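You operate a simulated robot arm through the tools that you are given. There is no shell and no other tool.

You run a simulated robot arm. Do the job below in one go: nothing can be reset, and whatever is moved stays where it is left.

Task
Put things in order on the top of the narrow white table. At the end: the green sander stands where the blue sander stood; the white job card is on the white tub (marked "GREASE"); the blue sander stands where the white job card stood; the grey sander is on the brown carton (marked "M8 NUTS"); whatever was shut is shut again. Leave all else as you found it, and nothing knocked over.

The check looks at the end state, three seconds after you hand in, the way a careful person would. Anything else that was tipped, shoved, dropped, spilled or broken makes it a failure.

Robot
A 6-joint arm with a two-finger parallel gripper, fixed in place. Base frame: the origin is at the foot of the arm, x ahead of it, y to its left, z up; the work surface is at about z = 0. Readings come in mm, degrees, newtons and seconds.
With the tool pointing down near the work surface it reaches from about 120 to 500 mm from the base axis. Its first joint turns from -72.0 to 72.0 degrees. Payload 0.65 kg.
The tool frame sits at the grasp point between the pads (the TCP): z along the fingers, y along the line on which they close. The tips reach 25 mm beyond it. Largest opening 76 mm; finger width 18, thickness 10; the body of the gripper, 36 by 78 mm, starts 45 mm behind the TCP.
Orientation is told as [roll, pitch, yaw] about the base's x, y, z axes, in that order, counted from this pose: with the fingers straight down and closing along the base's y, the tool's x points along the base's -x, its y along +y and its z along -z.

Tools
- The arm moves only by the tool nudge_tool. Its arguments are lists of equal length, an entry for each row: "dr": the turn, a rotation vector about the tool's x, y, z in units of 8 degrees (1.0 is 8 degrees), a list of three; "dp": the shift along the tool's x, y, z in units of 20 mm (1.0 is 20 mm), a list of three; "gripper": the gripper command, from -1 (shut) to 1 (fully open), values between in proportion. In form: {"dr": [[ax, ay, az], ...], "dp": [[dx, dy, dz], ...], "gripper": [gripper, ...]}. A call has 1 to 20 rows; each row shifts and turns the commanded pose from where the row before left it, along the tool's axes as they then stand. A call with a number of a shift or a turn outside -1 to 1 is refused whole. Rows are played at 5 a second. More than 50 mm and 8.6 degrees between two rows, or a gripper value outside its range, and nothing of the call is played. Where a pose cannot be reached the arm comes as near as it can. A force on the tool above 40 N (or 10 N above the force at the start of the call, whichever is more), or a blocked arm, ends the call early, and 0.2 s more pass. The fingers move at their own pace (about 108 mm/s each) and stop on an object; they squeeze with about 38 N. The grip force told is the motor's: it shows also when the fingers shut on nothing. Time passes only in rows, and 0.2 s behind the last, so rows that do not move let the fingers close. It gives the time, the measured TCP pose, the force on the tool (base axes), the opening and the grip force at its end, in the units of the frame above (readings bear some noise), with the torque about the TCP (base axes, N m) and any sound that the robot's microphone picked up.
- Cameras (640 x 400 px; columns grow to the right, rows downward): "scene" is fixed at [71.9, 284.2, 410.7]; the picture's right is [-0.63, -0.78, 0.00], its down [-0.39, 0.32, -0.86] and it looks along [0.67, -0.54, -0.51] (base axes); focal length 214 px, centre (320, 200). "wrist" rides on the gripper at [58, 11, -81] in the tool frame; the picture's right is [-0.18, 0.98, 0.00], its down [-0.75, -0.14, -0.64] and it looks along [-0.63, -0.12, 0.77] (tool axes); focal length 243 px, centre (320, 200). There is no depth. A picture from a camera that has moved, and an enlarged one, comes with that camera's place and axes in the base frame and with its lens.
- capture(camera): a new picture of that camera. The clock stands still meanwhile.
- zoom(camera, box): a new picture of the part [left, top, right, bottom] of that camera's present view, enlarged. The clock stands still meanwhile.
- job_done(): hands the job in; it is judged then, once.

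Nothing tells you positions but the pictures and the camera data. Unless the task says otherwise, let go and move clear before handing in.

The tools are called as a command line: name --argument value ..., lists and objects as JSON in quotes. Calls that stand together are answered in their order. nudge_tool: Moves the arm, as the interface text tells. Its arguments: {"type":"object","properties":{"dr":{"type":"array"},"dp":{"type":"array"},"gripper":{"type":"array"}},"required":["dr","dp","gripper"]} The other tools are called the same way: capture (camera) takes a picture; zoom (camera, box) takes an enlarged picture of a part of a camera's view; job_done () hands the job in.

At the start:

```text
time: 0.0
tool_pos: [274.6, -53.7, 313.2]
ee_rot: [0.0, -0.1, -0.1]
ft_force: [-0.1, 0.3, -0.1]
moment: [-0.01, 0.03, -0.02]
finger_gap: 76.1
finger_force: 0.1
```

scene: 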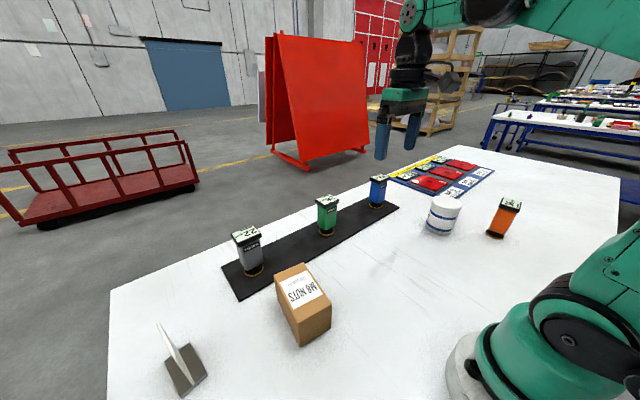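
wrist: 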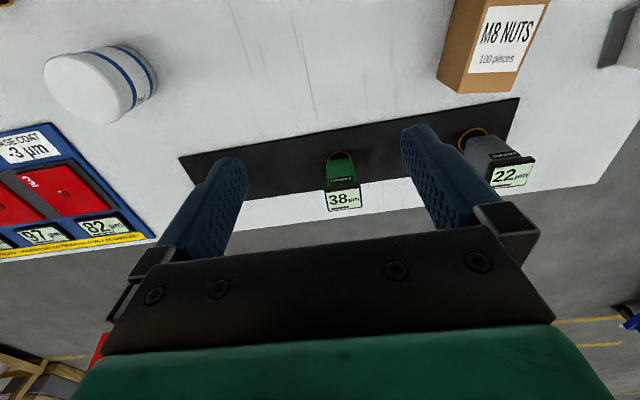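

I see a black mat holding the grey, green and blue sanders, a brown carton, a white tub, an orange sander and a job card in a holder at the near-left corner. I'll look more closely before moving.

zoom --camera "scene" --box '[210, 150, 430, 290]'

zoom --camera "scene" --box '[110, 250, 350, 400]'

zoom --camera "scene" --box '[360, 140, 560, 265]'

capture --camera "wrist"

```text
2.86 times, centred on (320, 220) of scene
camera zoom: at [71.9, 284.2, 410.7], right [-0.63, -0.78, 0.0], down [-0.39, 0.32, -0.86], along [0.67, -0.54, -0.51], focal length 613 px, centre (320, 143)
```

zoom: 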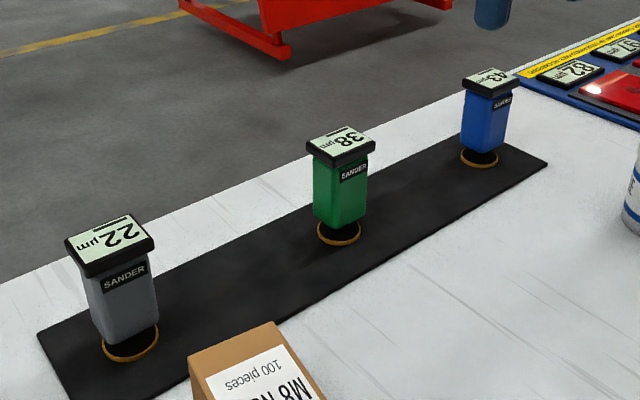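

```text
2.67 times, centred on (230, 325) of scene
camera zoom: at [71.9, 284.2, 410.7], right [-0.63, -0.78, 0.0], down [-0.39, 0.32, -0.86], along [0.67, -0.54, -0.51], focal length 572 px, centre (560, -133)
```

zoom: 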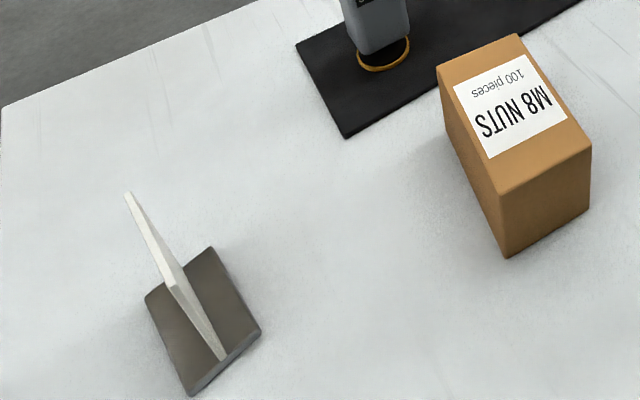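

```text
3.20 times, centred on (460, 202) of scene
camera zoom: at [71.9, 284.2, 410.7], right [-0.63, -0.78, 0.0], down [-0.39, 0.32, -0.86], along [0.67, -0.54, -0.51], focal length 686 px, centre (-128, 192)
```

zoom: 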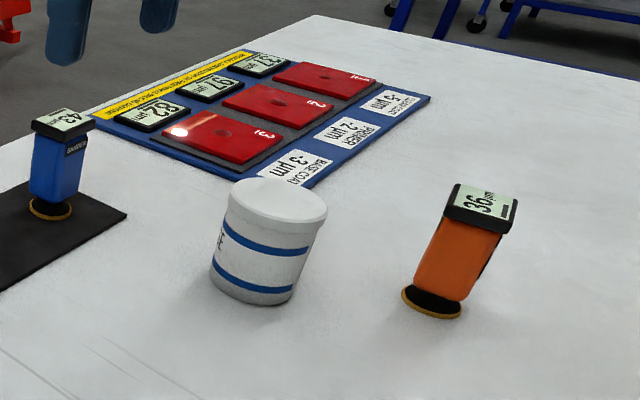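

```text
taken
camera wrist: at [214.4, -41.1, 393.0], right [0.18, 0.98, 0.0], down [0.75, -0.14, 0.64], along [0.63, -0.12, -0.77], focal length 243 px, centre (320, 200)
```

wrist: 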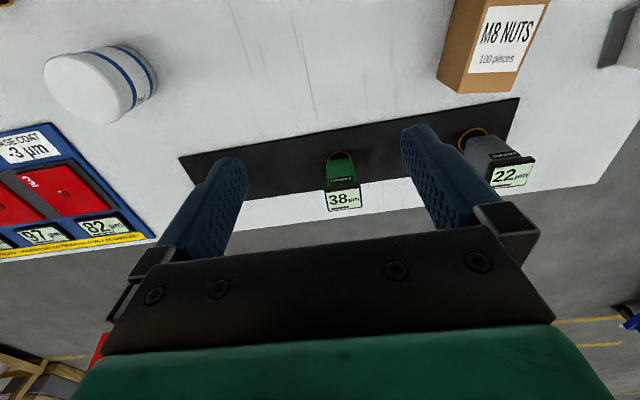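

I take the sanders to stand near x≈455, at y≈+181 (grey), -50 (green) and -290 (blue). The carton is near (291,151), the tub near (252,-340) and the card near (334,351). Next I move high over to the left for a close look at the job card.

nudge_tool --dr '[[0, 0, -0.06], [0, 0, -0.06], [0, 0, -0.06], [0, 0, -0.06], [0, 0, -0.06], [0, 0, -0.06], [0, 0, -0.06], [0, 0, -0.06], [0, 0, -0.06], [0, 0, -0.06], [0, 0, -0.06], [0, 0, -0.06], [0, 0, -0.06], [0, 0, -0.06], [0, 0, -0.06], [0, 0, -0.06], [0, 0, -0.06], [0, 0, -0.06], [0, 0, -0.06], [0, 0, -0.06]]' --dp '[[0, 0.95, 0.1], [0, 0.95, 0.1], [0, 0.95, 0.1], [0, 0.95, 0.1], [0, 0.95, 0.1], [0, 0.95, 0.1], [0, 0.95, 0.1], [0, 0.95, 0.1], [0, 0.95, 0.1], [0, 0.95, 0.1], [0, 0.95, 0.1], [0, 0.95, 0.1], [0, 0.95, 0.1], [0, 0.95, 0.1], [0, 0.95, 0.1], [0, 0.95, 0.1], [0, 0.95, 0.1], [0, 0.95, 0.1], [0, 0.95, 0.1], [0, 0.95, 0.1]]' --gripper '[1, 1, 1, 1, 1, 1, 1, 1, 1, 1, 1, 1, 1, 1, 1, 1, 1, 1, 1, 1]'

capture --camera "wrist"

capture --camera "scene"

```text
time: 4.2
tool_pos: [243.7, 325.8, 271.9]
ee_rot: [0.0, -0.1, 9.6]
ft_force: [-0.1, 0.4, 0.0]
moment: [-0.02, 0.0, -0.01]
finger_gap: 75.9
finger_force: 0.0
```

```text
taken
camera wrist: at [183.2, 327.8, 353.2], right [0.02, 1.0, 0.0], down [0.77, -0.01, 0.64], along [0.64, -0.01, -0.77], focal length 243 px, centre (320, 200)
```

wrist: 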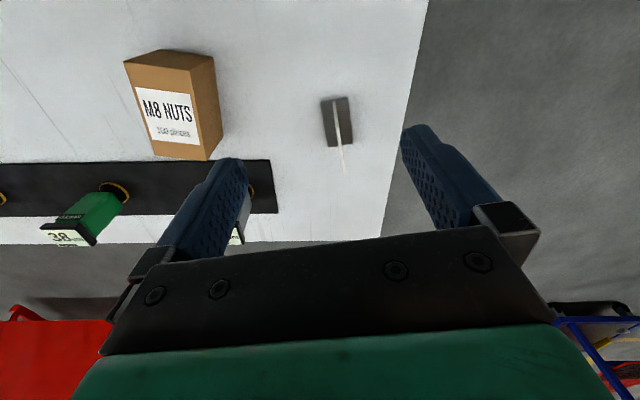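

```text
taken
```

scene: 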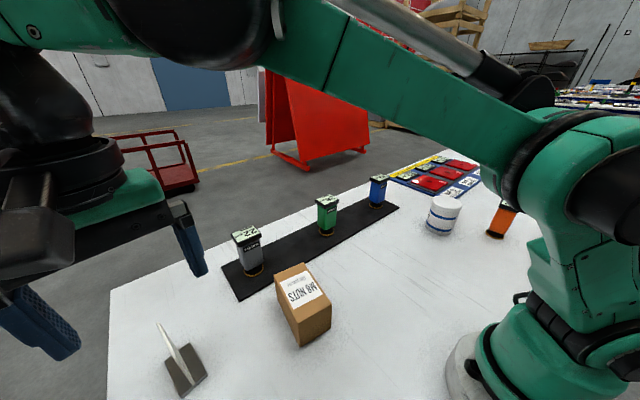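

The card stands vertically on its dark base, nearly straight ahead of the gripper. I zoom in to measure it.

zoom --camera "wrist" --box '[280, 75, 400, 195]'

zoom --camera "wrist" --box '[0, 30, 280, 260]'

```text
3.33 times, centred on (340, 135) of wrist
camera zoom: at [183.2, 327.8, 353.2], right [0.02, 1.0, 0.0], down [0.77, -0.01, 0.64], along [0.64, -0.01, -0.77], focal length 809 px, centre (253, 417)
```

zoom: 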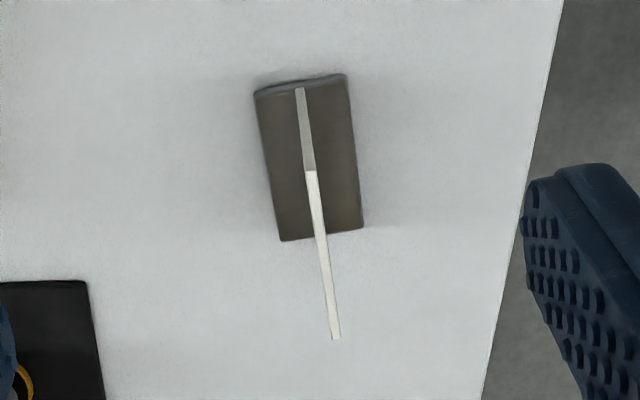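

```text
1.74 times, centred on (140, 145) of wrist
camera zoom: at [183.2, 327.8, 353.2], right [0.02, 1.0, 0.0], down [0.77, -0.01, 0.64], along [0.64, -0.01, -0.77], focal length 422 px, centre (633, 296)
```

zoom: 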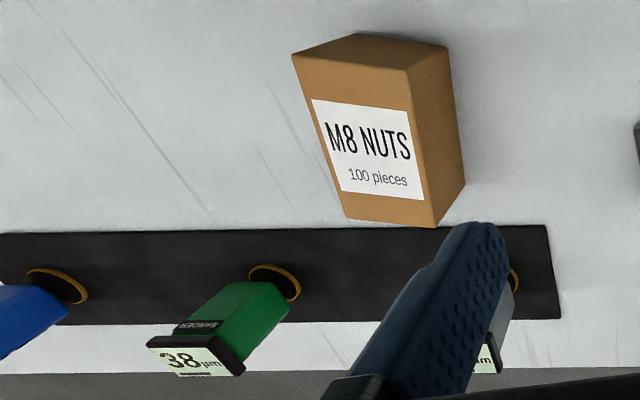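

The card measures as centred at (329,351), upright, at yaw about 9.4°, with its top at z≈88. I move above it with the fingers straddling its plane.

nudge_tool --dr '[[0, 0, 0], [0, 0, 0], [0, 0, 0], [0, 0, 0], [0, 0, 0], [0, 0, 0], [0, 0, 0]]' --dp '[[-0.736, 0.088, 0.9], [-0.736, 0.088, 0.9], [-0.736, 0.088, 0.9], [-0.736, 0.088, 0.9], [-0.736, 0.088, 0.9], [-0.736, 0.088, 0.9], [0, 0, 0]]' --gripper '[1, 1, 1, 1, 1, 1, 1]'

capture --camera "wrist"

```text
time: 5.8
tool_pos: [325.7, 346.7, 164.0]
ee_rot: [0.0, 0.0, 9.6]
ft_force: [-0.3, -0.6, 0.8]
moment: [0.01, -0.05, -0.03]
finger_gap: 75.9
finger_force: 0.0
out of reach, approached as far as the arm can: row 6
```

```text
taken
camera wrist: at [265.2, 349.7, 243.5], right [0.02, 1.0, 0.0], down [0.77, -0.01, 0.64], along [0.64, -0.01, -0.77], focal length 243 px, centre (320, 200)
```

wrist: 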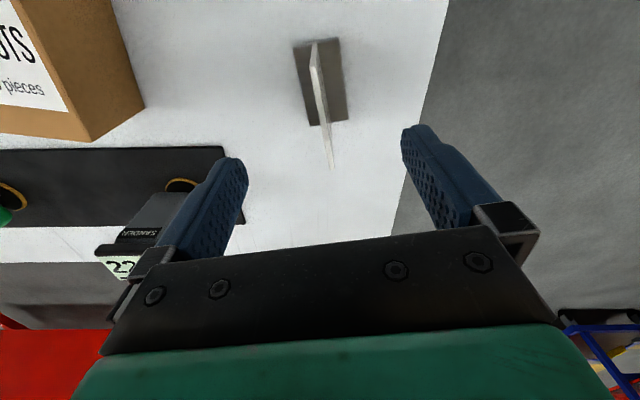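

The arm is at its reach limit here at this height, and reach should grow lower down. I descend part way and recheck.

nudge_tool --dr '[[0, 0, 0], [0, 0, 0], [0, 0, 0], [0, 0, 0]]' --dp '[[0.1, 0.0, 0.9], [0, 0.0, 0.9], [0, 0, 0.6], [0, 0, 0]]' --gripper '[1, 1, 1, 1]'

capture --camera "wrist"

capture --camera "scene"

```text
time: 6.8
tool_pos: [323.6, 345.8, 113.2]
ee_rot: [0.0, 0.0, 9.6]
ft_force: [-0.2, 0.6, 0.4]
moment: [0.0, -0.01, 0.02]
finger_gap: 76.1
finger_force: 0.1
```

```text
taken
camera wrist: at [263.5, 349.0, 194.5], right [0.02, 1.0, 0.0], down [0.77, -0.01, 0.64], along [0.64, -0.01, -0.77], focal length 243 px, centre (320, 200)
```

wrist: 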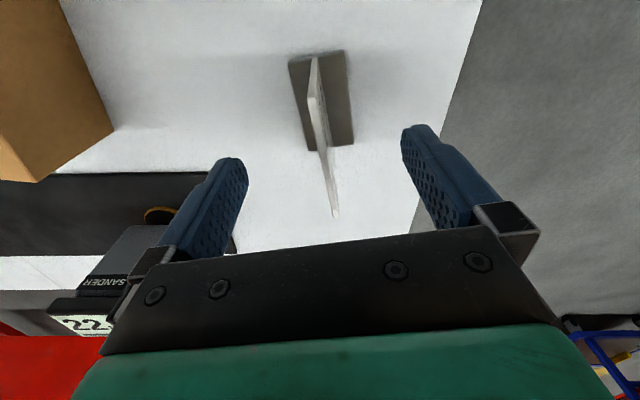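

```text
taken
```

scene: 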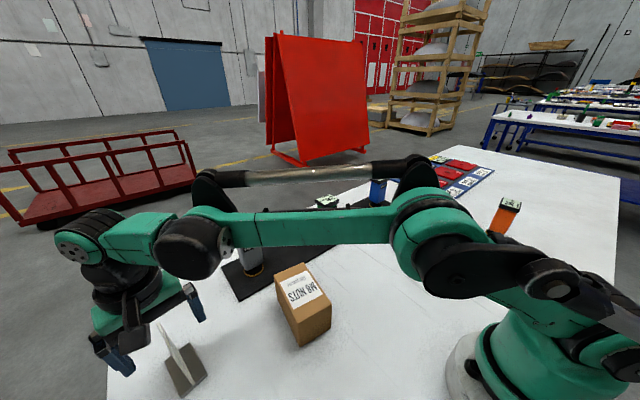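

Card still measures where expected; I shift 4 mm to centre on its plane and descend to grasp height, then close.

nudge_tool --dr '[[0, 0, 0], [0, 0, 0], [0, 0, 0], [0, 0, 0]]' --dp '[[-0.05, 0.2, 0.7], [-0.1, 0.0, 0.8], [0, 0, 0.75], [0, 0, 0]]' --gripper '[1, 1, 1, 1]'

capture --camera "wrist"

```text
time: 7.8
tool_pos: [326.0, 350.8, 68.4]
ee_rot: [0.0, 0.0, 9.6]
ft_force: [-0.2, 0.5, -0.2]
moment: [-0.02, -0.02, 0.0]
finger_gap: 76.1
finger_force: 0.1
```

```text
taken
camera wrist: at [266.1, 353.4, 149.7], right [0.02, 1.0, 0.0], down [0.77, -0.01, 0.64], along [0.64, -0.01, -0.77], focal length 243 px, centre (320, 200)
```

wrist: 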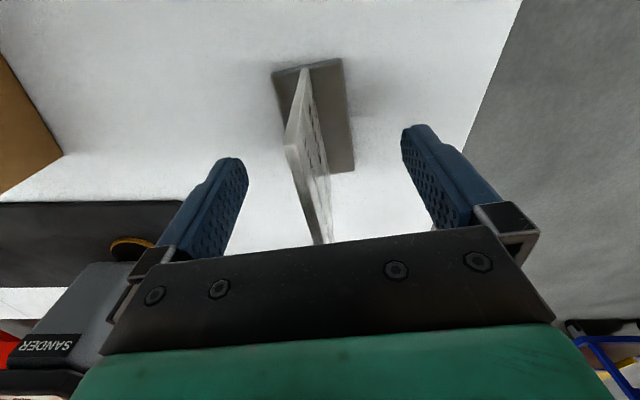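

The fingers straddle the card evenly, so I close on it.

nudge_tool --dr '[[0, 0, 0], [0, 0, 0], [0, 0, 0], [0, 0, 0]]' --dp '[[0, 0, 0], [0, 0, 0], [0, 0, 0], [0, 0, 0]]' --gripper '[-1, -1, -1, -1]'

capture --camera "wrist"

```text
time: 8.8
tool_pos: [326.5, 351.6, 68.4]
ee_rot: [0.0, 0.0, 9.7]
ft_force: [0.1, 0.0, -0.1]
moment: [-0.05, -0.03, -0.02]
finger_gap: 3.8
finger_force: 27.4
```

```text
taken
camera wrist: at [266.1, 353.4, 149.8], right [0.02, 1.0, 0.0], down [0.77, -0.01, 0.64], along [0.64, -0.01, -0.77], focal length 243 px, centre (320, 200)
```

wrist: 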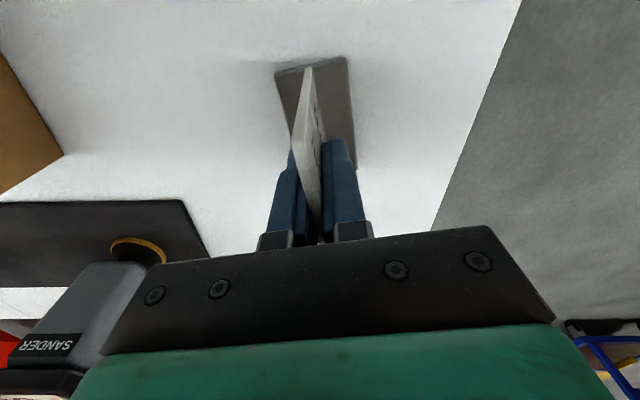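

The card is gripped (gap 3.8 mm). I lift it straight, then draw it inward and up.

nudge_tool --dr '[[0, 0, 0], [0, 0, 0], [0, 0, 0], [0, 0, 0], [0, 0, 0], [0, 0, 0], [0, 0, 0], [0, 0, 0], [0, 0, 0], [0, 0, 0], [0, 0, 0]]' --dp '[[0, 0, -0.3], [0, 0, -0.7], [0.3, 0, -0.9], [0.5, 0, -0.9], [0.6, 0, -0.9], [0.6, 0, -0.9], [0.6, 0, -0.9], [0.6, 0, -0.9], [0.6, 0, -0.9], [0.6, 0, -0.9], [0, 0, 0]]' --gripper '[-1, -1, -1, -1, -1, -1, -1, -1, -1, -1, -1]'

capture --camera "wrist"

capture --camera "scene"

```text
time: 11.2
tool_pos: [238.9, 336.2, 231.2]
ee_rot: [0.0, 0.1, 9.6]
ft_force: [-0.2, -0.2, -0.8]
moment: [-0.01, 0.02, 0.03]
finger_gap: 3.5
finger_force: 27.5
```

```text
taken
camera wrist: at [178.3, 338.1, 312.8], right [0.02, 1.0, 0.0], down [0.77, -0.01, 0.64], along [0.64, -0.01, -0.77], focal length 243 px, centre (320, 200)
```

wrist: 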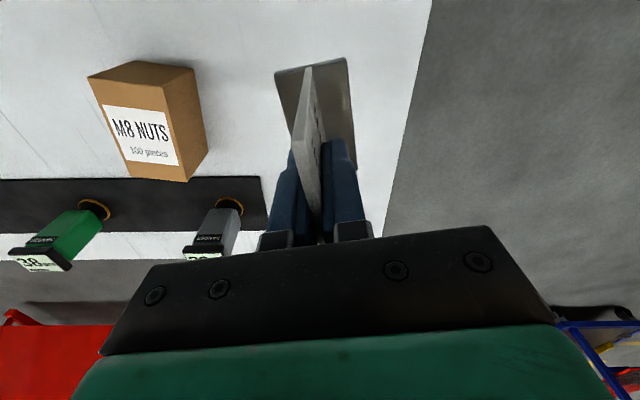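

```text
taken
```

scene: 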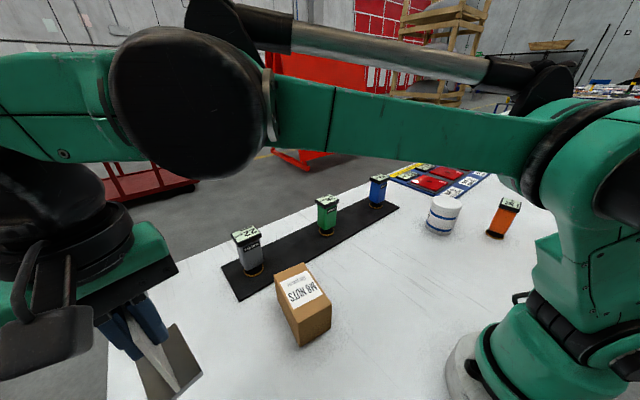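

The card is held well and clear of everything. I carry it across at a height of about 230 mm towards the tub.

nudge_tool --dr '[[0, 0, 0], [0, 0, 0], [0, 0, 0], [0, 0, 0], [0, 0, 0], [0, 0, 0], [0, 0, 0], [0, 0, 0], [0, 0, 0], [0, 0, 0], [0, 0, 0], [0, 0, 0], [0, 0, 0], [0, 0, 0], [0, 0, 0], [0, 0, 0], [0, 0, 0], [0, 0, 0]]' --dp '[[0.1, -0.5, 0], [0.156, -0.922, 0], [0.156, -0.922, 0], [0.156, -0.922, 0], [0.156, -0.922, 0], [0.156, -0.922, 0], [0.156, -0.922, 0], [0.156, -0.922, 0], [0.156, -0.922, 0], [0.156, -0.922, 0], [0.156, -0.922, 0], [0.156, -0.922, 0], [0.156, -0.922, 0], [0.156, -0.922, 0], [0.156, -0.922, 0], [0.156, -0.922, 0], [0.1, -0.5, 0], [0, 0, 0]]' --gripper '[-1, -1, -1, -1, -1, -1, -1, -1, -1, -1, -1, -1, -1, -1, -1, -1, -1, -1]'

capture --camera "wrist"

```text
time: 15.0
tool_pos: [237.3, 35.7, 231.6]
ee_rot: [0.0, 0.1, 9.6]
ft_force: [-0.8, 0.0, -1.0]
moment: [0.02, 0.0, -0.01]
finger_gap: 3.6
finger_force: 26.5
```

```text
taken
camera wrist: at [177.3, 37.6, 313.7], right [0.02, 1.0, 0.0], down [0.77, -0.01, 0.64], along [0.64, -0.01, -0.77], focal length 243 px, centre (320, 200)
```

wrist: 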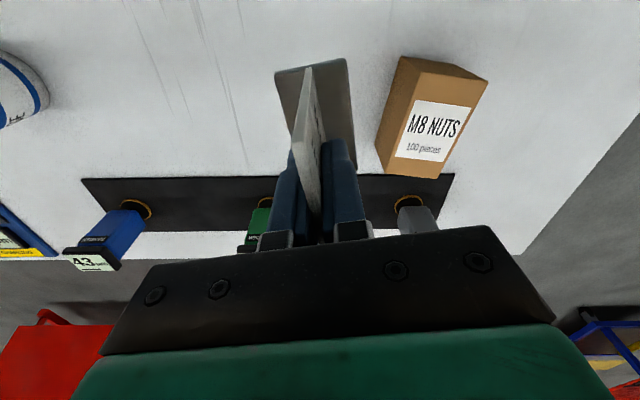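

The path is clear. I continue across to the tub.

nudge_tool --dr '[[0, 0, 0], [0, 0, 0], [0, 0, 0], [0, 0, 0], [0, 0, 0], [0, 0, 0], [0, 0, 0], [0, 0, 0], [0, 0, 0], [0, 0, 0], [0, 0, 0], [0, 0, 0], [0, 0, 0], [0, 0, 0], [0, 0, 0], [0, 0, 0]]' --dp '[[0.1, -0.5, 0], [0.156, -0.922, 0], [0.156, -0.922, 0], [0.156, -0.922, 0], [0.156, -0.922, 0], [0.156, -0.922, 0], [0.156, -0.922, 0], [0.156, -0.922, 0], [0.156, -0.922, 0], [0.156, -0.922, 0], [0.156, -0.922, 0], [0.156, -0.922, 0], [0.156, -0.922, 0], [0.156, -0.922, 0], [0.1, -0.5, 0], [0, 0, 0]]' --gripper '[-1, -1, -1, -1, -1, -1, -1, -1, -1, -1, -1, -1, -1, -1, -1, -1]'

capture --camera "wrist"

capture --camera "scene"

```text
time: 18.4
tool_pos: [238.4, -226.4, 232.1]
ee_rot: [0.0, 0.0, 9.6]
ft_force: [-0.8, -0.2, -0.9]
moment: [-0.01, 0.01, 0.0]
finger_gap: 3.7
finger_force: 27.5
```

```text
taken
camera wrist: at [177.9, -224.5, 313.4], right [0.02, 1.0, 0.0], down [0.77, -0.01, 0.64], along [0.64, -0.01, -0.77], focal length 243 px, centre (320, 200)
```

wrist: 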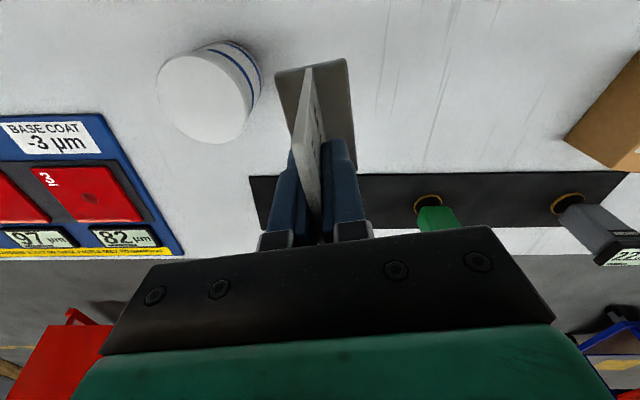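

```text
taken
```

scene: 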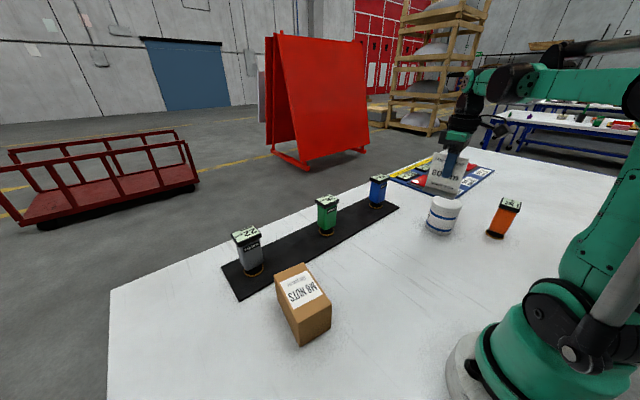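

The tub's lid is visible at upper left in the wrist view. I zoom to measure its centre and height.

zoom --camera "wrist" --box '[140, 30, 300, 160]'

zoom --camera "scene" --box '[400, 130, 540, 250]'

```text
3.08 times, centred on (220, 95) of wrist
camera zoom: at [177.9, -224.5, 313.4], right [0.02, 1.0, 0.0], down [0.77, -0.01, 0.64], along [0.64, -0.01, -0.77], focal length 746 px, centre (628, 523)
```

zoom: 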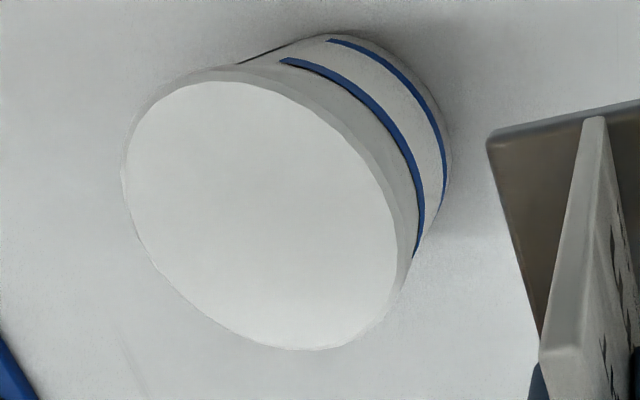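

```text
3.33 times, centred on (470, 190) of scene
camera zoom: at [71.9, 284.2, 410.7], right [-0.63, -0.78, 0.0], down [-0.39, 0.32, -0.86], along [0.67, -0.54, -0.51], focal length 715 px, centre (-180, 233)
```

zoom: 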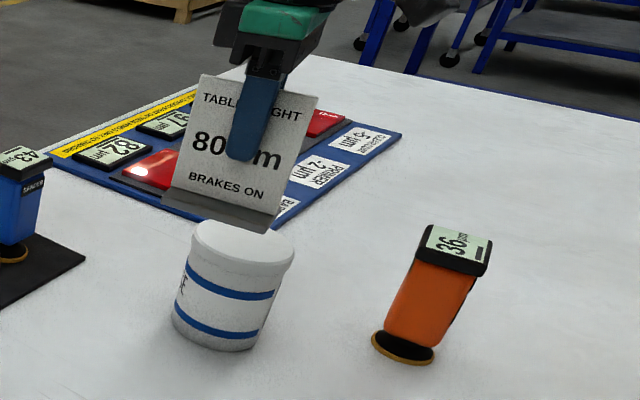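

The lid centre comes out at about (252,-333), top z≈88, diameter about 80 mm. I carry the card over its centre and lower it to just above.

nudge_tool --dr '[[0, 0, 0], [0, 0, 0], [0, 0, 0], [0, 0, 0], [0, 0, 0], [0, 0, 0], [0, 0, 0], [0, 0, 0], [0, 0, 0], [0, 0, 0], [0, 0, 0], [0, 0, 0]]' --dp '[[0.036, -0.772, 0], [0.036, -0.772, 0], [0.036, -0.772, 0], [0.036, -0.772, 0], [0.036, -0.772, 0], [0.036, -0.772, 0], [0.036, -0.772, 0], [0, 0, 0.6], [0, 0, 0.8], [0, 0, 0.8], [0, 0, 0.6], [0, 0, 0]]' --gripper '[-1, -1, -1, -1, -1, -1, -1, -1, -1, -1, -1, -1]'

capture --camera "wrist"

zoom --camera "scene" --box '[400, 130, 540, 250]'

```text
time: 21.0
tool_pos: [251.5, -333.5, 177.8]
ee_rot: [0.0, 0.0, 9.6]
ft_force: [-0.6, 0.4, -1.2]
moment: [-0.01, -0.03, 0.02]
finger_gap: 4.0
finger_force: 28.0
```

```text
taken
camera wrist: at [191.8, -332.6, 258.4], right [0.02, 1.0, 0.0], down [0.77, -0.01, 0.64], along [0.64, -0.01, -0.77], focal length 243 px, centre (320, 200)
```

wrist: 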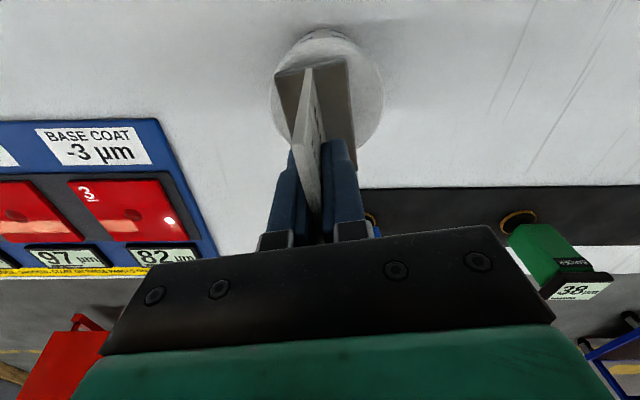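

```text
3.33 times, centred on (470, 190) of scene
camera zoom: at [71.9, 284.2, 410.7], right [-0.63, -0.78, 0.0], down [-0.39, 0.32, -0.86], along [0.67, -0.54, -0.51], focal length 715 px, centre (-180, 233)
```

zoom: 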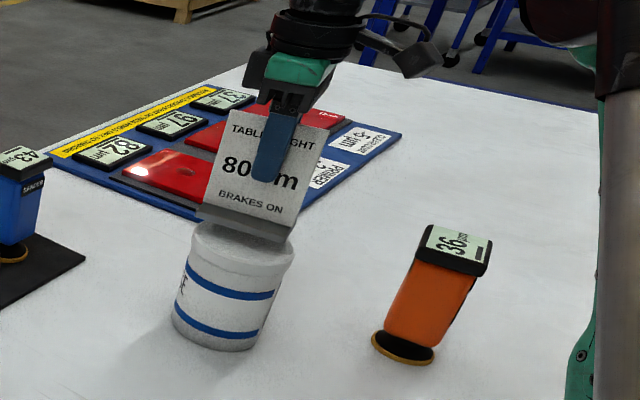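

I zoom the wrist view to check the centring of the card base over the lid before lowering further.

zoom --camera "wrist" --box '[250, 20, 410, 170]'

```text
2.67 times, centred on (330, 95) of wrist
camera zoom: at [191.8, -332.6, 258.4], right [0.02, 1.0, 0.0], down [0.77, -0.01, 0.64], along [0.64, -0.01, -0.77], focal length 647 px, centre (293, 480)
```

zoom: 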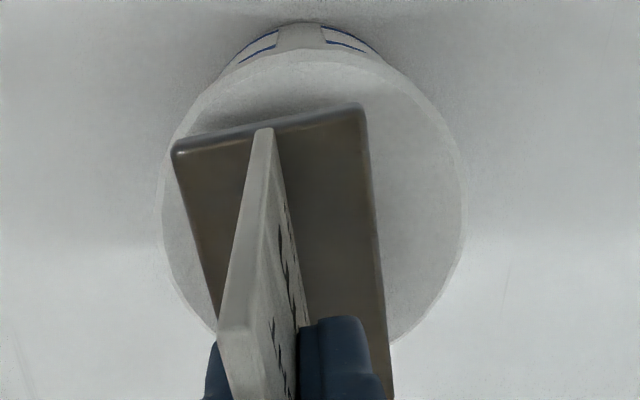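

The lid centre is nearer y≈-330, so I shift the card a few millimetres and lower it in small steps while watching the force.

nudge_tool --dr '[[0, 0, 0], [0, 0, 0], [0, 0, 0], [0, 0, 0]]' --dp '[[0.078, 0.14, 0], [0, 0, 0.2], [0, 0, 0.2], [0, 0, 0.1]]' --gripper '[-1, -1, -1, -1]'

zoom --camera "scene" --box '[420, 160, 500, 240]'

zoom --camera "wrist" --box '[250, 20, 410, 170]'

```text
time: 22.0
tool_pos: [248.8, -330.9, 167.0]
ee_rot: [0.0, -0.1, 9.5]
ft_force: [0.9, 0.1, -0.5]
moment: [-0.05, 0.0, 0.01]
finger_gap: 3.6
finger_force: 27.2
```

```text
5.00 times, centred on (460, 200) of scene
camera zoom: at [71.9, 284.2, 410.7], right [-0.63, -0.78, 0.0], down [-0.39, 0.32, -0.86], along [0.67, -0.54, -0.51], focal length 1072 px, centre (-380, 200)
```

zoom: 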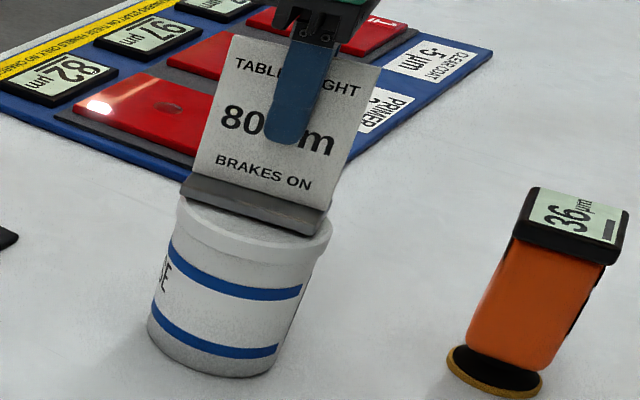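

```text
2.67 times, centred on (330, 95) of wrist
camera zoom: at [188.7, -329.3, 248.1], right [0.02, 1.0, 0.0], down [0.77, -0.01, 0.64], along [0.64, -0.01, -0.77], focal length 647 px, centre (293, 480)
```

zoom: 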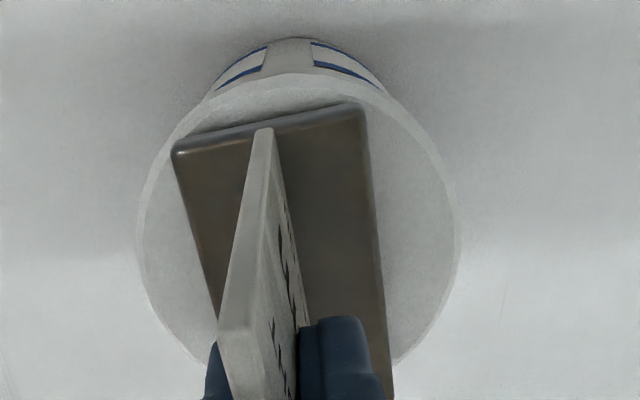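

The base sits well inside the lid's rim. I lower further in small steps.

nudge_tool --dr '[[0, 0, 0], [0, 0, 0], [0, 0, 0]]' --dp '[[0, 0.05, 0.2], [0, 0, 0.15], [0, 0, 0]]' --gripper '[-1, -1, -1]'

zoom --camera "scene" --box '[420, 160, 500, 240]'

```text
time: 22.8
tool_pos: [248.6, -329.9, 161.1]
ee_rot: [0.0, 0.0, 9.6]
ft_force: [1.5, 1.5, 26.5]
moment: [-0.11, -0.03, 0.04]
finger_gap: 3.8
finger_force: 26.9
```

```text
5.00 times, centred on (460, 200) of scene
camera zoom: at [71.9, 284.3, 410.7], right [-0.63, -0.78, 0.0], down [-0.39, 0.32, -0.86], along [0.67, -0.54, -0.51], focal length 1072 px, centre (-380, 200)
```

zoom: 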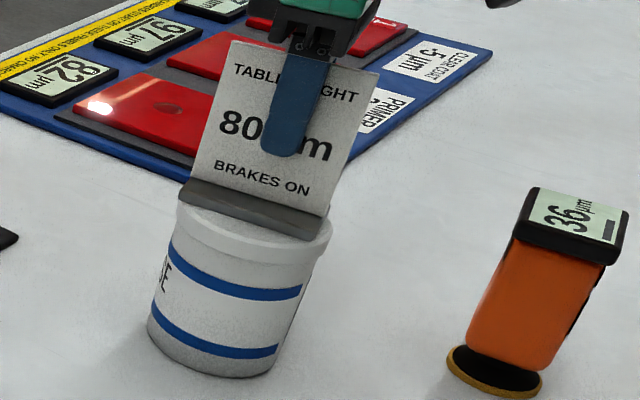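

The card is seated on the lid (26 N of contact force). I relieve the pressure slightly and open the fingers.

nudge_tool --dr '[[0, 0, 0], [0, 0, 0]]' --dp '[[0, 0, -0.06], [0, 0, 0]]' --gripper '[-1, -1]'

```text
time: 23.4
tool_pos: [248.1, -330.4, 162.3]
ee_rot: [0.0, -0.1, 9.6]
ft_force: [-0.2, -0.3, -0.7]
moment: [0.0, 0.02, 0.02]
finger_gap: 3.6
finger_force: 27.0
```

The force is nearly zero, so the card is just touching. I lower by half a millimetre and release.

nudge_tool --dr '[[0, 0, 0], [0, 0, 0], [0, 0, 0], [0, 0, 0]]' --dp '[[0, 0, 0.03], [0, 0, 0], [0, 0, 0], [0, 0, 0]]' --gripper '[-1, 0, 0.6, 1]'

capture --camera "wrist"

zoom --camera "scene" --box '[420, 160, 500, 240]'

```text
time: 24.4
tool_pos: [248.8, -330.2, 160.2]
ee_rot: [0.0, 0.1, 9.6]
ft_force: [0.0, -0.1, 0.5]
moment: [-0.02, -0.04, -0.01]
finger_gap: 75.8
finger_force: 0.0
```

```text
taken
camera wrist: at [188.4, -328.5, 241.5], right [0.02, 1.0, 0.0], down [0.77, -0.01, 0.64], along [0.64, -0.01, -0.77], focal length 243 px, centre (320, 200)
```

wrist: 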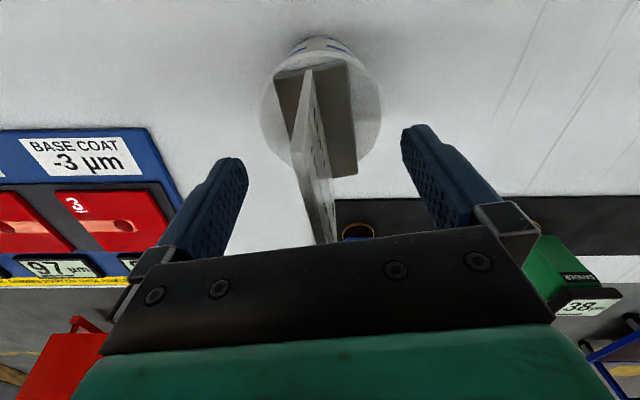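

```text
5.00 times, centred on (460, 200) of scene
camera zoom: at [71.9, 284.2, 410.7], right [-0.63, -0.78, 0.0], down [-0.39, 0.32, -0.86], along [0.67, -0.54, -0.51], focal length 1072 px, centre (-380, 200)
```

zoom: 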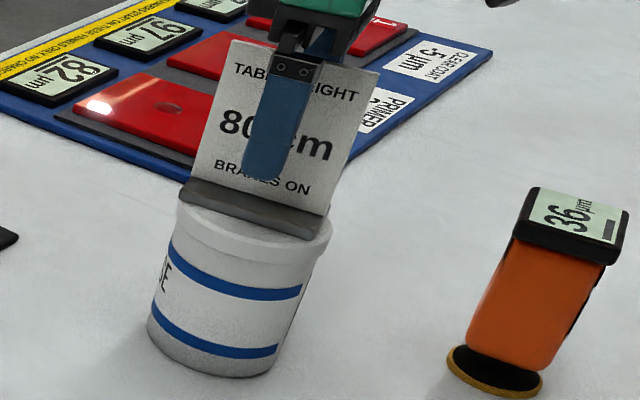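

The card now stands on the tub. I rise straight up, clear of it.

nudge_tool --dr '[[0, 0, 0], [0, 0, 0], [0, 0, 0], [0, 0, 0], [0, 0, 0], [0, 0, 0], [0, 0, 0]]' --dp '[[0, 0, -0.5], [0, 0, -0.9], [0, 0, -0.9], [0, 0, -0.9], [0, 0, -0.9], [0, 0, -0.9], [0, 0, 0]]' --gripper '[1, 1, 1, 1, 1, 1, 1]'

zoom --camera "wrist" --box '[240, 20, 440, 200]'

zoom --camera "scene" --box '[350, 140, 550, 260]'

```text
time: 26.0
tool_pos: [249.5, -330.2, 263.0]
ee_rot: [0.0, 0.0, 9.6]
ft_force: [-0.1, 0.4, 0.3]
moment: [-0.03, 0.01, 0.0]
finger_gap: 76.0
finger_force: 0.0
```

```text
2.22 times, centred on (340, 110) of wrist
camera zoom: at [189.1, -328.2, 343.5], right [0.02, 1.0, 0.0], down [0.77, -0.01, 0.64], along [0.64, -0.01, -0.77], focal length 539 px, centre (276, 400)
```

zoom: 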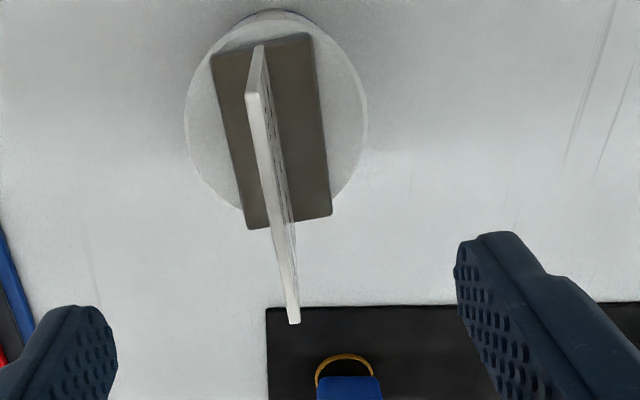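

```text
3.20 times, centred on (450, 200) of scene
camera zoom: at [71.9, 284.2, 410.7], right [-0.63, -0.78, 0.0], down [-0.39, 0.32, -0.86], along [0.67, -0.54, -0.51], focal length 686 px, centre (-96, 200)
```

zoom: 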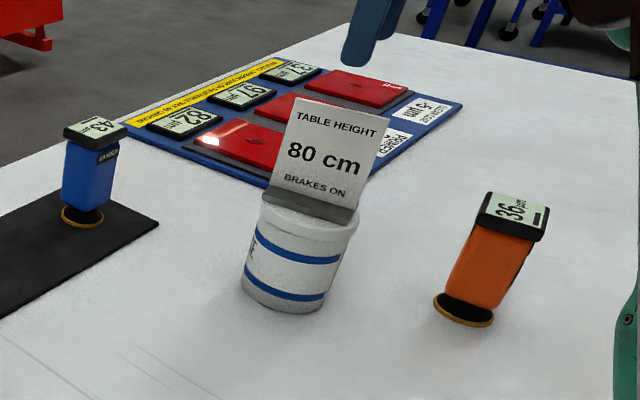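

The card stands on the tub, nearly centred. Next I move to a viewpoint looking at the blue sander to measure its position, shape and heading.

nudge_tool --dr '[[0, 0, 0.2], [0, 0, 0.2], [0, 0, 0.2], [0, 0, 0.2], [0, 0, 0.2], [0, 0, 0.2], [0, 0, 0], [0, 0, 0], [0, 0, 0]]' --dp '[[-0.825, 0.307, 0], [-0.825, 0.307, 0], [-0.825, 0.307, 0], [-0.825, 0.307, 0], [-0.825, 0.307, 0], [-0.825, 0.307, 0], [0, 0, 0.8], [0, 0, 0.8], [0, 0, 0]]' --gripper '[1, 1, 1, 1, 1, 1, 1, 1, 1]'

capture --camera "wrist"

zoom --camera "wrist" --box '[220, 100, 420, 230]'

```text
time: 28.0
tool_pos: [329.7, -282.2, 222.6]
ee_rot: [0.0, 0.0, 0.1]
ft_force: [-0.2, -0.2, 0.1]
moment: [0.0, 0.0, -0.04]
finger_gap: 75.9
finger_force: 0.1
out of reach, approached as far as the arm can: row 5, 6
```

```text
taken
camera wrist: at [269.4, -270.3, 303.6], right [0.18, 0.98, 0.0], down [0.75, -0.14, 0.64], along [0.63, -0.12, -0.77], focal length 243 px, centre (320, 200)
```

wrist: 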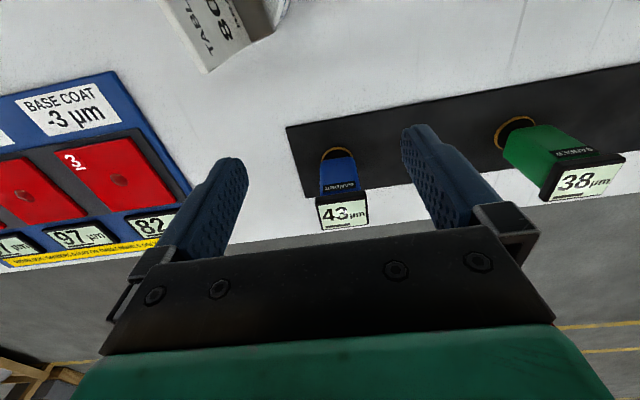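

```text
3.08 times, centred on (320, 165) of wrist
camera zoom: at [269.4, -270.3, 303.6], right [0.18, 0.98, 0.0], down [0.75, -0.14, 0.64], along [0.63, -0.12, -0.77], focal length 746 px, centre (320, 308)
```

zoom: 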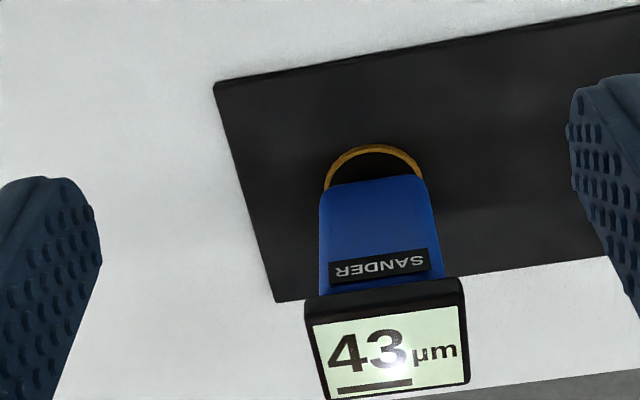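

The blue sander stands squarely (yaw about 0) at about (451,-278); its head is about 53 mm wide across y with its top near z≈104. It is beyond the upright reach, so I tilt the tool 24° outward and look again.

nudge_tool --dr '[[0, -0.75, 0], [0, -0.75, 0], [0, -0.75, 0], [0, -0.75, 0], [0, 0, 0]]' --dp '[[0, 0, 0], [0, 0, 0], [0, 0, 0], [0, 0, 0], [0, 0, 0]]' --gripper '[1, 1, 1, 1, 1]'

capture --camera "wrist"

capture --camera "scene"

```text
time: 29.2
tool_pos: [328.4, -282.5, 223.2]
ee_rot: [0.0, -24.2, 0.0]
ft_force: [0.6, -0.3, -0.8]
moment: [-0.03, 0.03, 0.01]
finger_gap: 76.0
finger_force: 0.1
```

```text
taken
camera wrist: at [241.7, -270.3, 273.2], right [0.17, 0.98, 0.07], down [0.42, -0.14, 0.89], along [0.89, -0.12, -0.44], focal length 243 px, centre (320, 200)
```

wrist: 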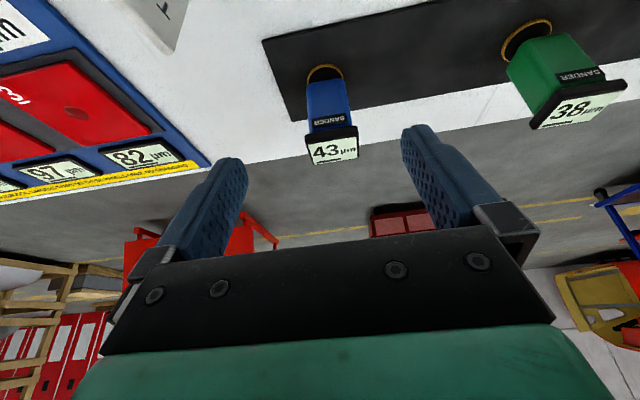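

```text
taken
```

scene: 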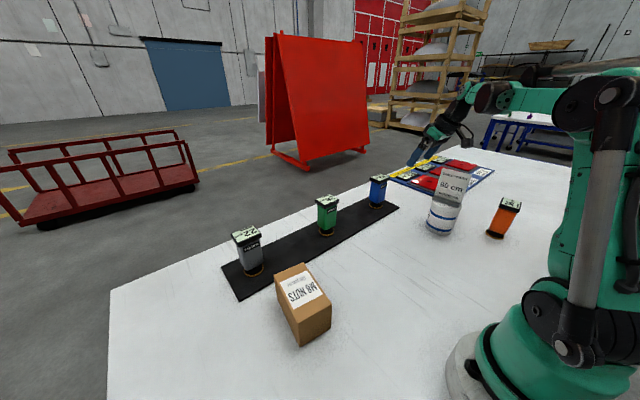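

The tilt works as intended. I zoom on the blue sander from this lower angle to refine its height and shape.

zoom --camera "wrist" --box '[270, 40, 390, 180]'

```text
2.86 times, centred on (330, 110) of wrist
camera zoom: at [241.7, -270.3, 273.2], right [0.17, 0.98, 0.07], down [0.42, -0.14, 0.89], along [0.89, -0.12, -0.44], focal length 693 px, centre (291, 457)
```

zoom: 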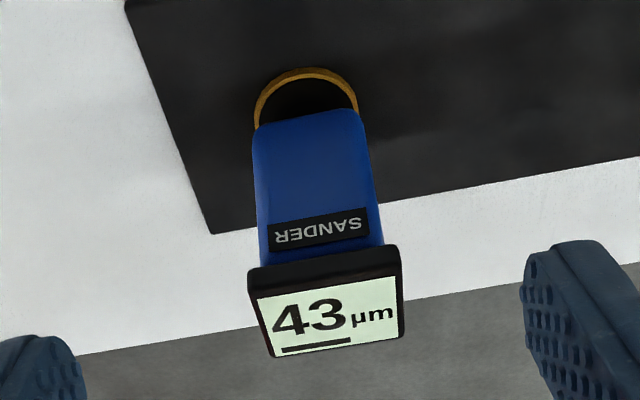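

From two views the head spans z≈104–116 and y≈-305…-252, with its front at x≈430, so I take the sander centre as about (450,-278). I move to a pre-grasp point 60 mm back along the tilted tool axis.

nudge_tool --dr '[[0, 0, 0], [0, 0, 0], [0, 0, 0], [0, 0, 0], [0, 0, 0], [0, 0, 0], [0, 0, 0]]' --dp '[[-0.525, 0.0375, 0.807], [-0.525, 0.0375, 0.807], [-0.525, 0.0375, 0.807], [-0.525, 0.0375, 0.807], [-0.525, 0.0375, 0.807], [-0.525, 0.0375, 0.807], [0, 0, 0]]' --gripper '[1, 1, 1, 1, 1, 1, 1]'

capture --camera "wrist"

zoom --camera "scene" --box '[340, 110, 500, 230]'

```text
time: 30.8
tool_pos: [425.6, -277.7, 158.8]
ee_rot: [-0.1, -24.0, 0.1]
ft_force: [-1.1, 0.8, 0.7]
moment: [0.01, 0.03, -0.01]
finger_gap: 75.8
finger_force: 0.2
```

```text
taken
camera wrist: at [338.7, -265.5, 210.7], right [0.17, 0.98, 0.07], down [0.43, -0.14, 0.89], along [0.89, -0.12, -0.44], focal length 243 px, centre (320, 200)
```

wrist: 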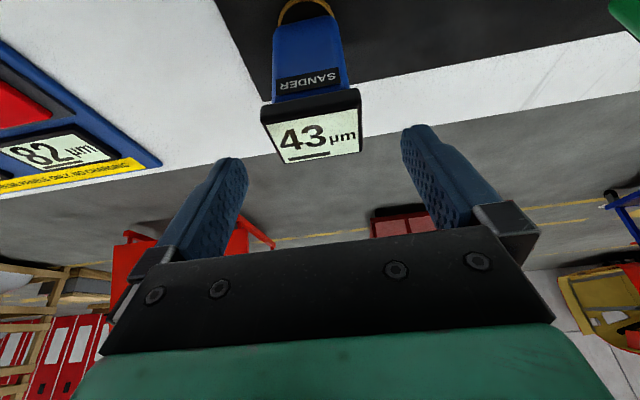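

```text
3.33 times, centred on (420, 170) of scene
camera zoom: at [71.9, 284.2, 410.7], right [-0.63, -0.78, 0.0], down [-0.39, 0.32, -0.86], along [0.67, -0.54, -0.51], focal length 715 px, centre (-13, 300)
```

zoom: 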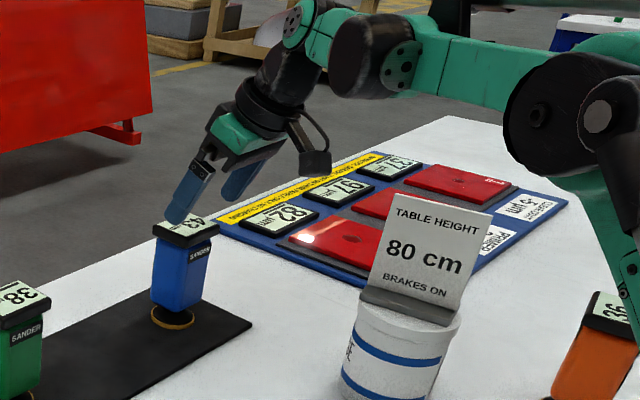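

The pre-grasp is reached and the fingers straddle the head. I zoom to refine before going in.

zoom --camera "wrist" --box '[230, 60, 400, 180]'

```text
3.33 times, centred on (315, 120) of wrist
camera zoom: at [338.7, -265.5, 210.7], right [0.17, 0.98, 0.07], down [0.43, -0.14, 0.89], along [0.89, -0.12, -0.44], focal length 809 px, centre (337, 467)
```

zoom: 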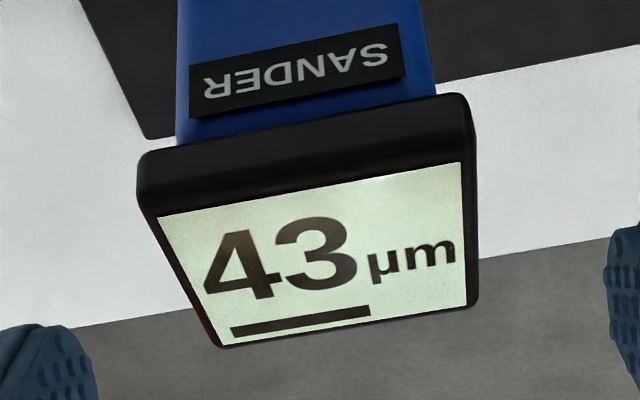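

The head measures x 430–468, y -306…-252, centred at (449.5,-279). I advance along the tool axis to z≈107 and close.

nudge_tool --dr '[[0, 0, 0], [0, 0, 0], [0, 0, 0], [0, 0, 0], [0, 0, 0]]' --dp '[[-0.04, -0.065, 0.7], [0, 0, 0.75], [0, 0, 0.75], [0, 0, 0.65], [0, 0, 0]]' --gripper '[1, 1, 1, 1, 1]'

capture --camera "wrist"

zoom --camera "scene" --box '[340, 110, 500, 230]'

```text
time: 32.0
tool_pos: [450.3, -278.1, 107.7]
ee_rot: [0.0, -24.0, 0.0]
ft_force: [0.5, 0.1, 1.2]
moment: [0.05, 0.0, 0.0]
finger_gap: 76.1
finger_force: 0.0
```

```text
taken
camera wrist: at [363.4, -265.9, 158.8], right [0.17, 0.98, 0.07], down [0.43, -0.14, 0.89], along [0.89, -0.12, -0.44], focal length 243 px, centre (320, 200)
```

wrist: 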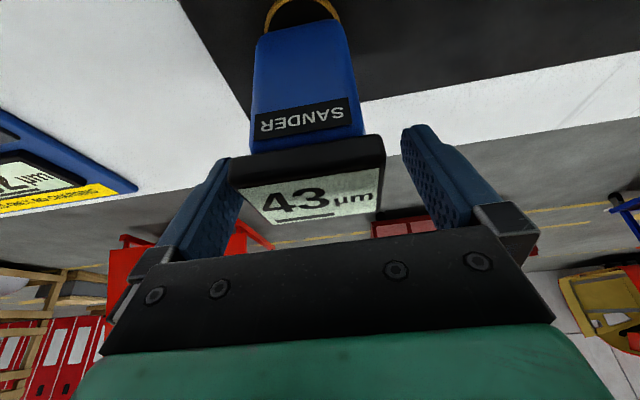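

```text
3.33 times, centred on (420, 170) of scene
camera zoom: at [71.9, 284.2, 410.7], right [-0.63, -0.78, 0.0], down [-0.39, 0.32, -0.86], along [0.67, -0.54, -0.51], focal length 715 px, centre (-13, 300)
```

zoom: 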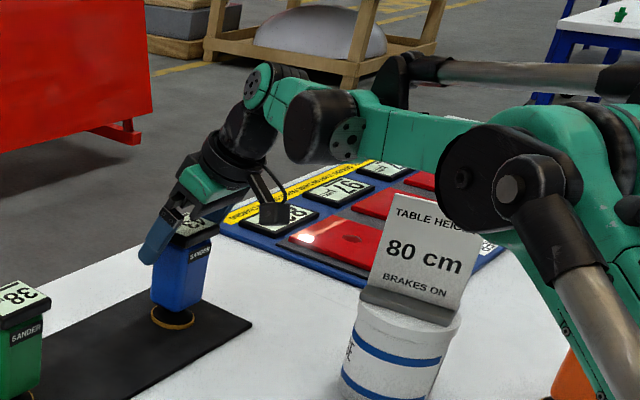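

The head lies between the pads, about 1 mm off-centre; I correct that and close.

nudge_tool --dr '[[0, 0, 0], [0, 0, 0], [0, 0, 0], [0, 0, 0], [0, 0, 0]]' --dp '[[0, -0.06, 0], [0, 0, 0], [0, 0, 0], [0, 0, 0], [0, 0, 0]]' --gripper '[1, 0.6, -1, -1, -1]'

capture --camera "wrist"

```text
time: 33.2
tool_pos: [451.1, -278.5, 109.7]
ee_rot: [-0.1, -24.0, 0.0]
ft_force: [1.0, -2.3, 1.8]
moment: [-0.21, -0.06, 0.01]
finger_gap: 53.9
finger_force: 37.2
```

```text
taken
camera wrist: at [363.0, -267.1, 159.2], right [0.17, 0.98, 0.07], down [0.43, -0.14, 0.89], along [0.89, -0.12, -0.44], focal length 243 px, centre (320, 200)
```

wrist: 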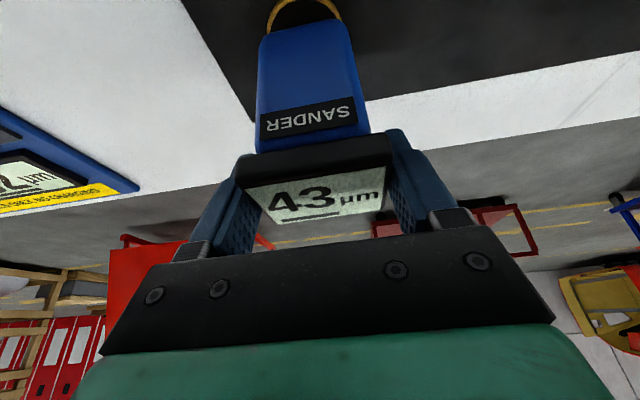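

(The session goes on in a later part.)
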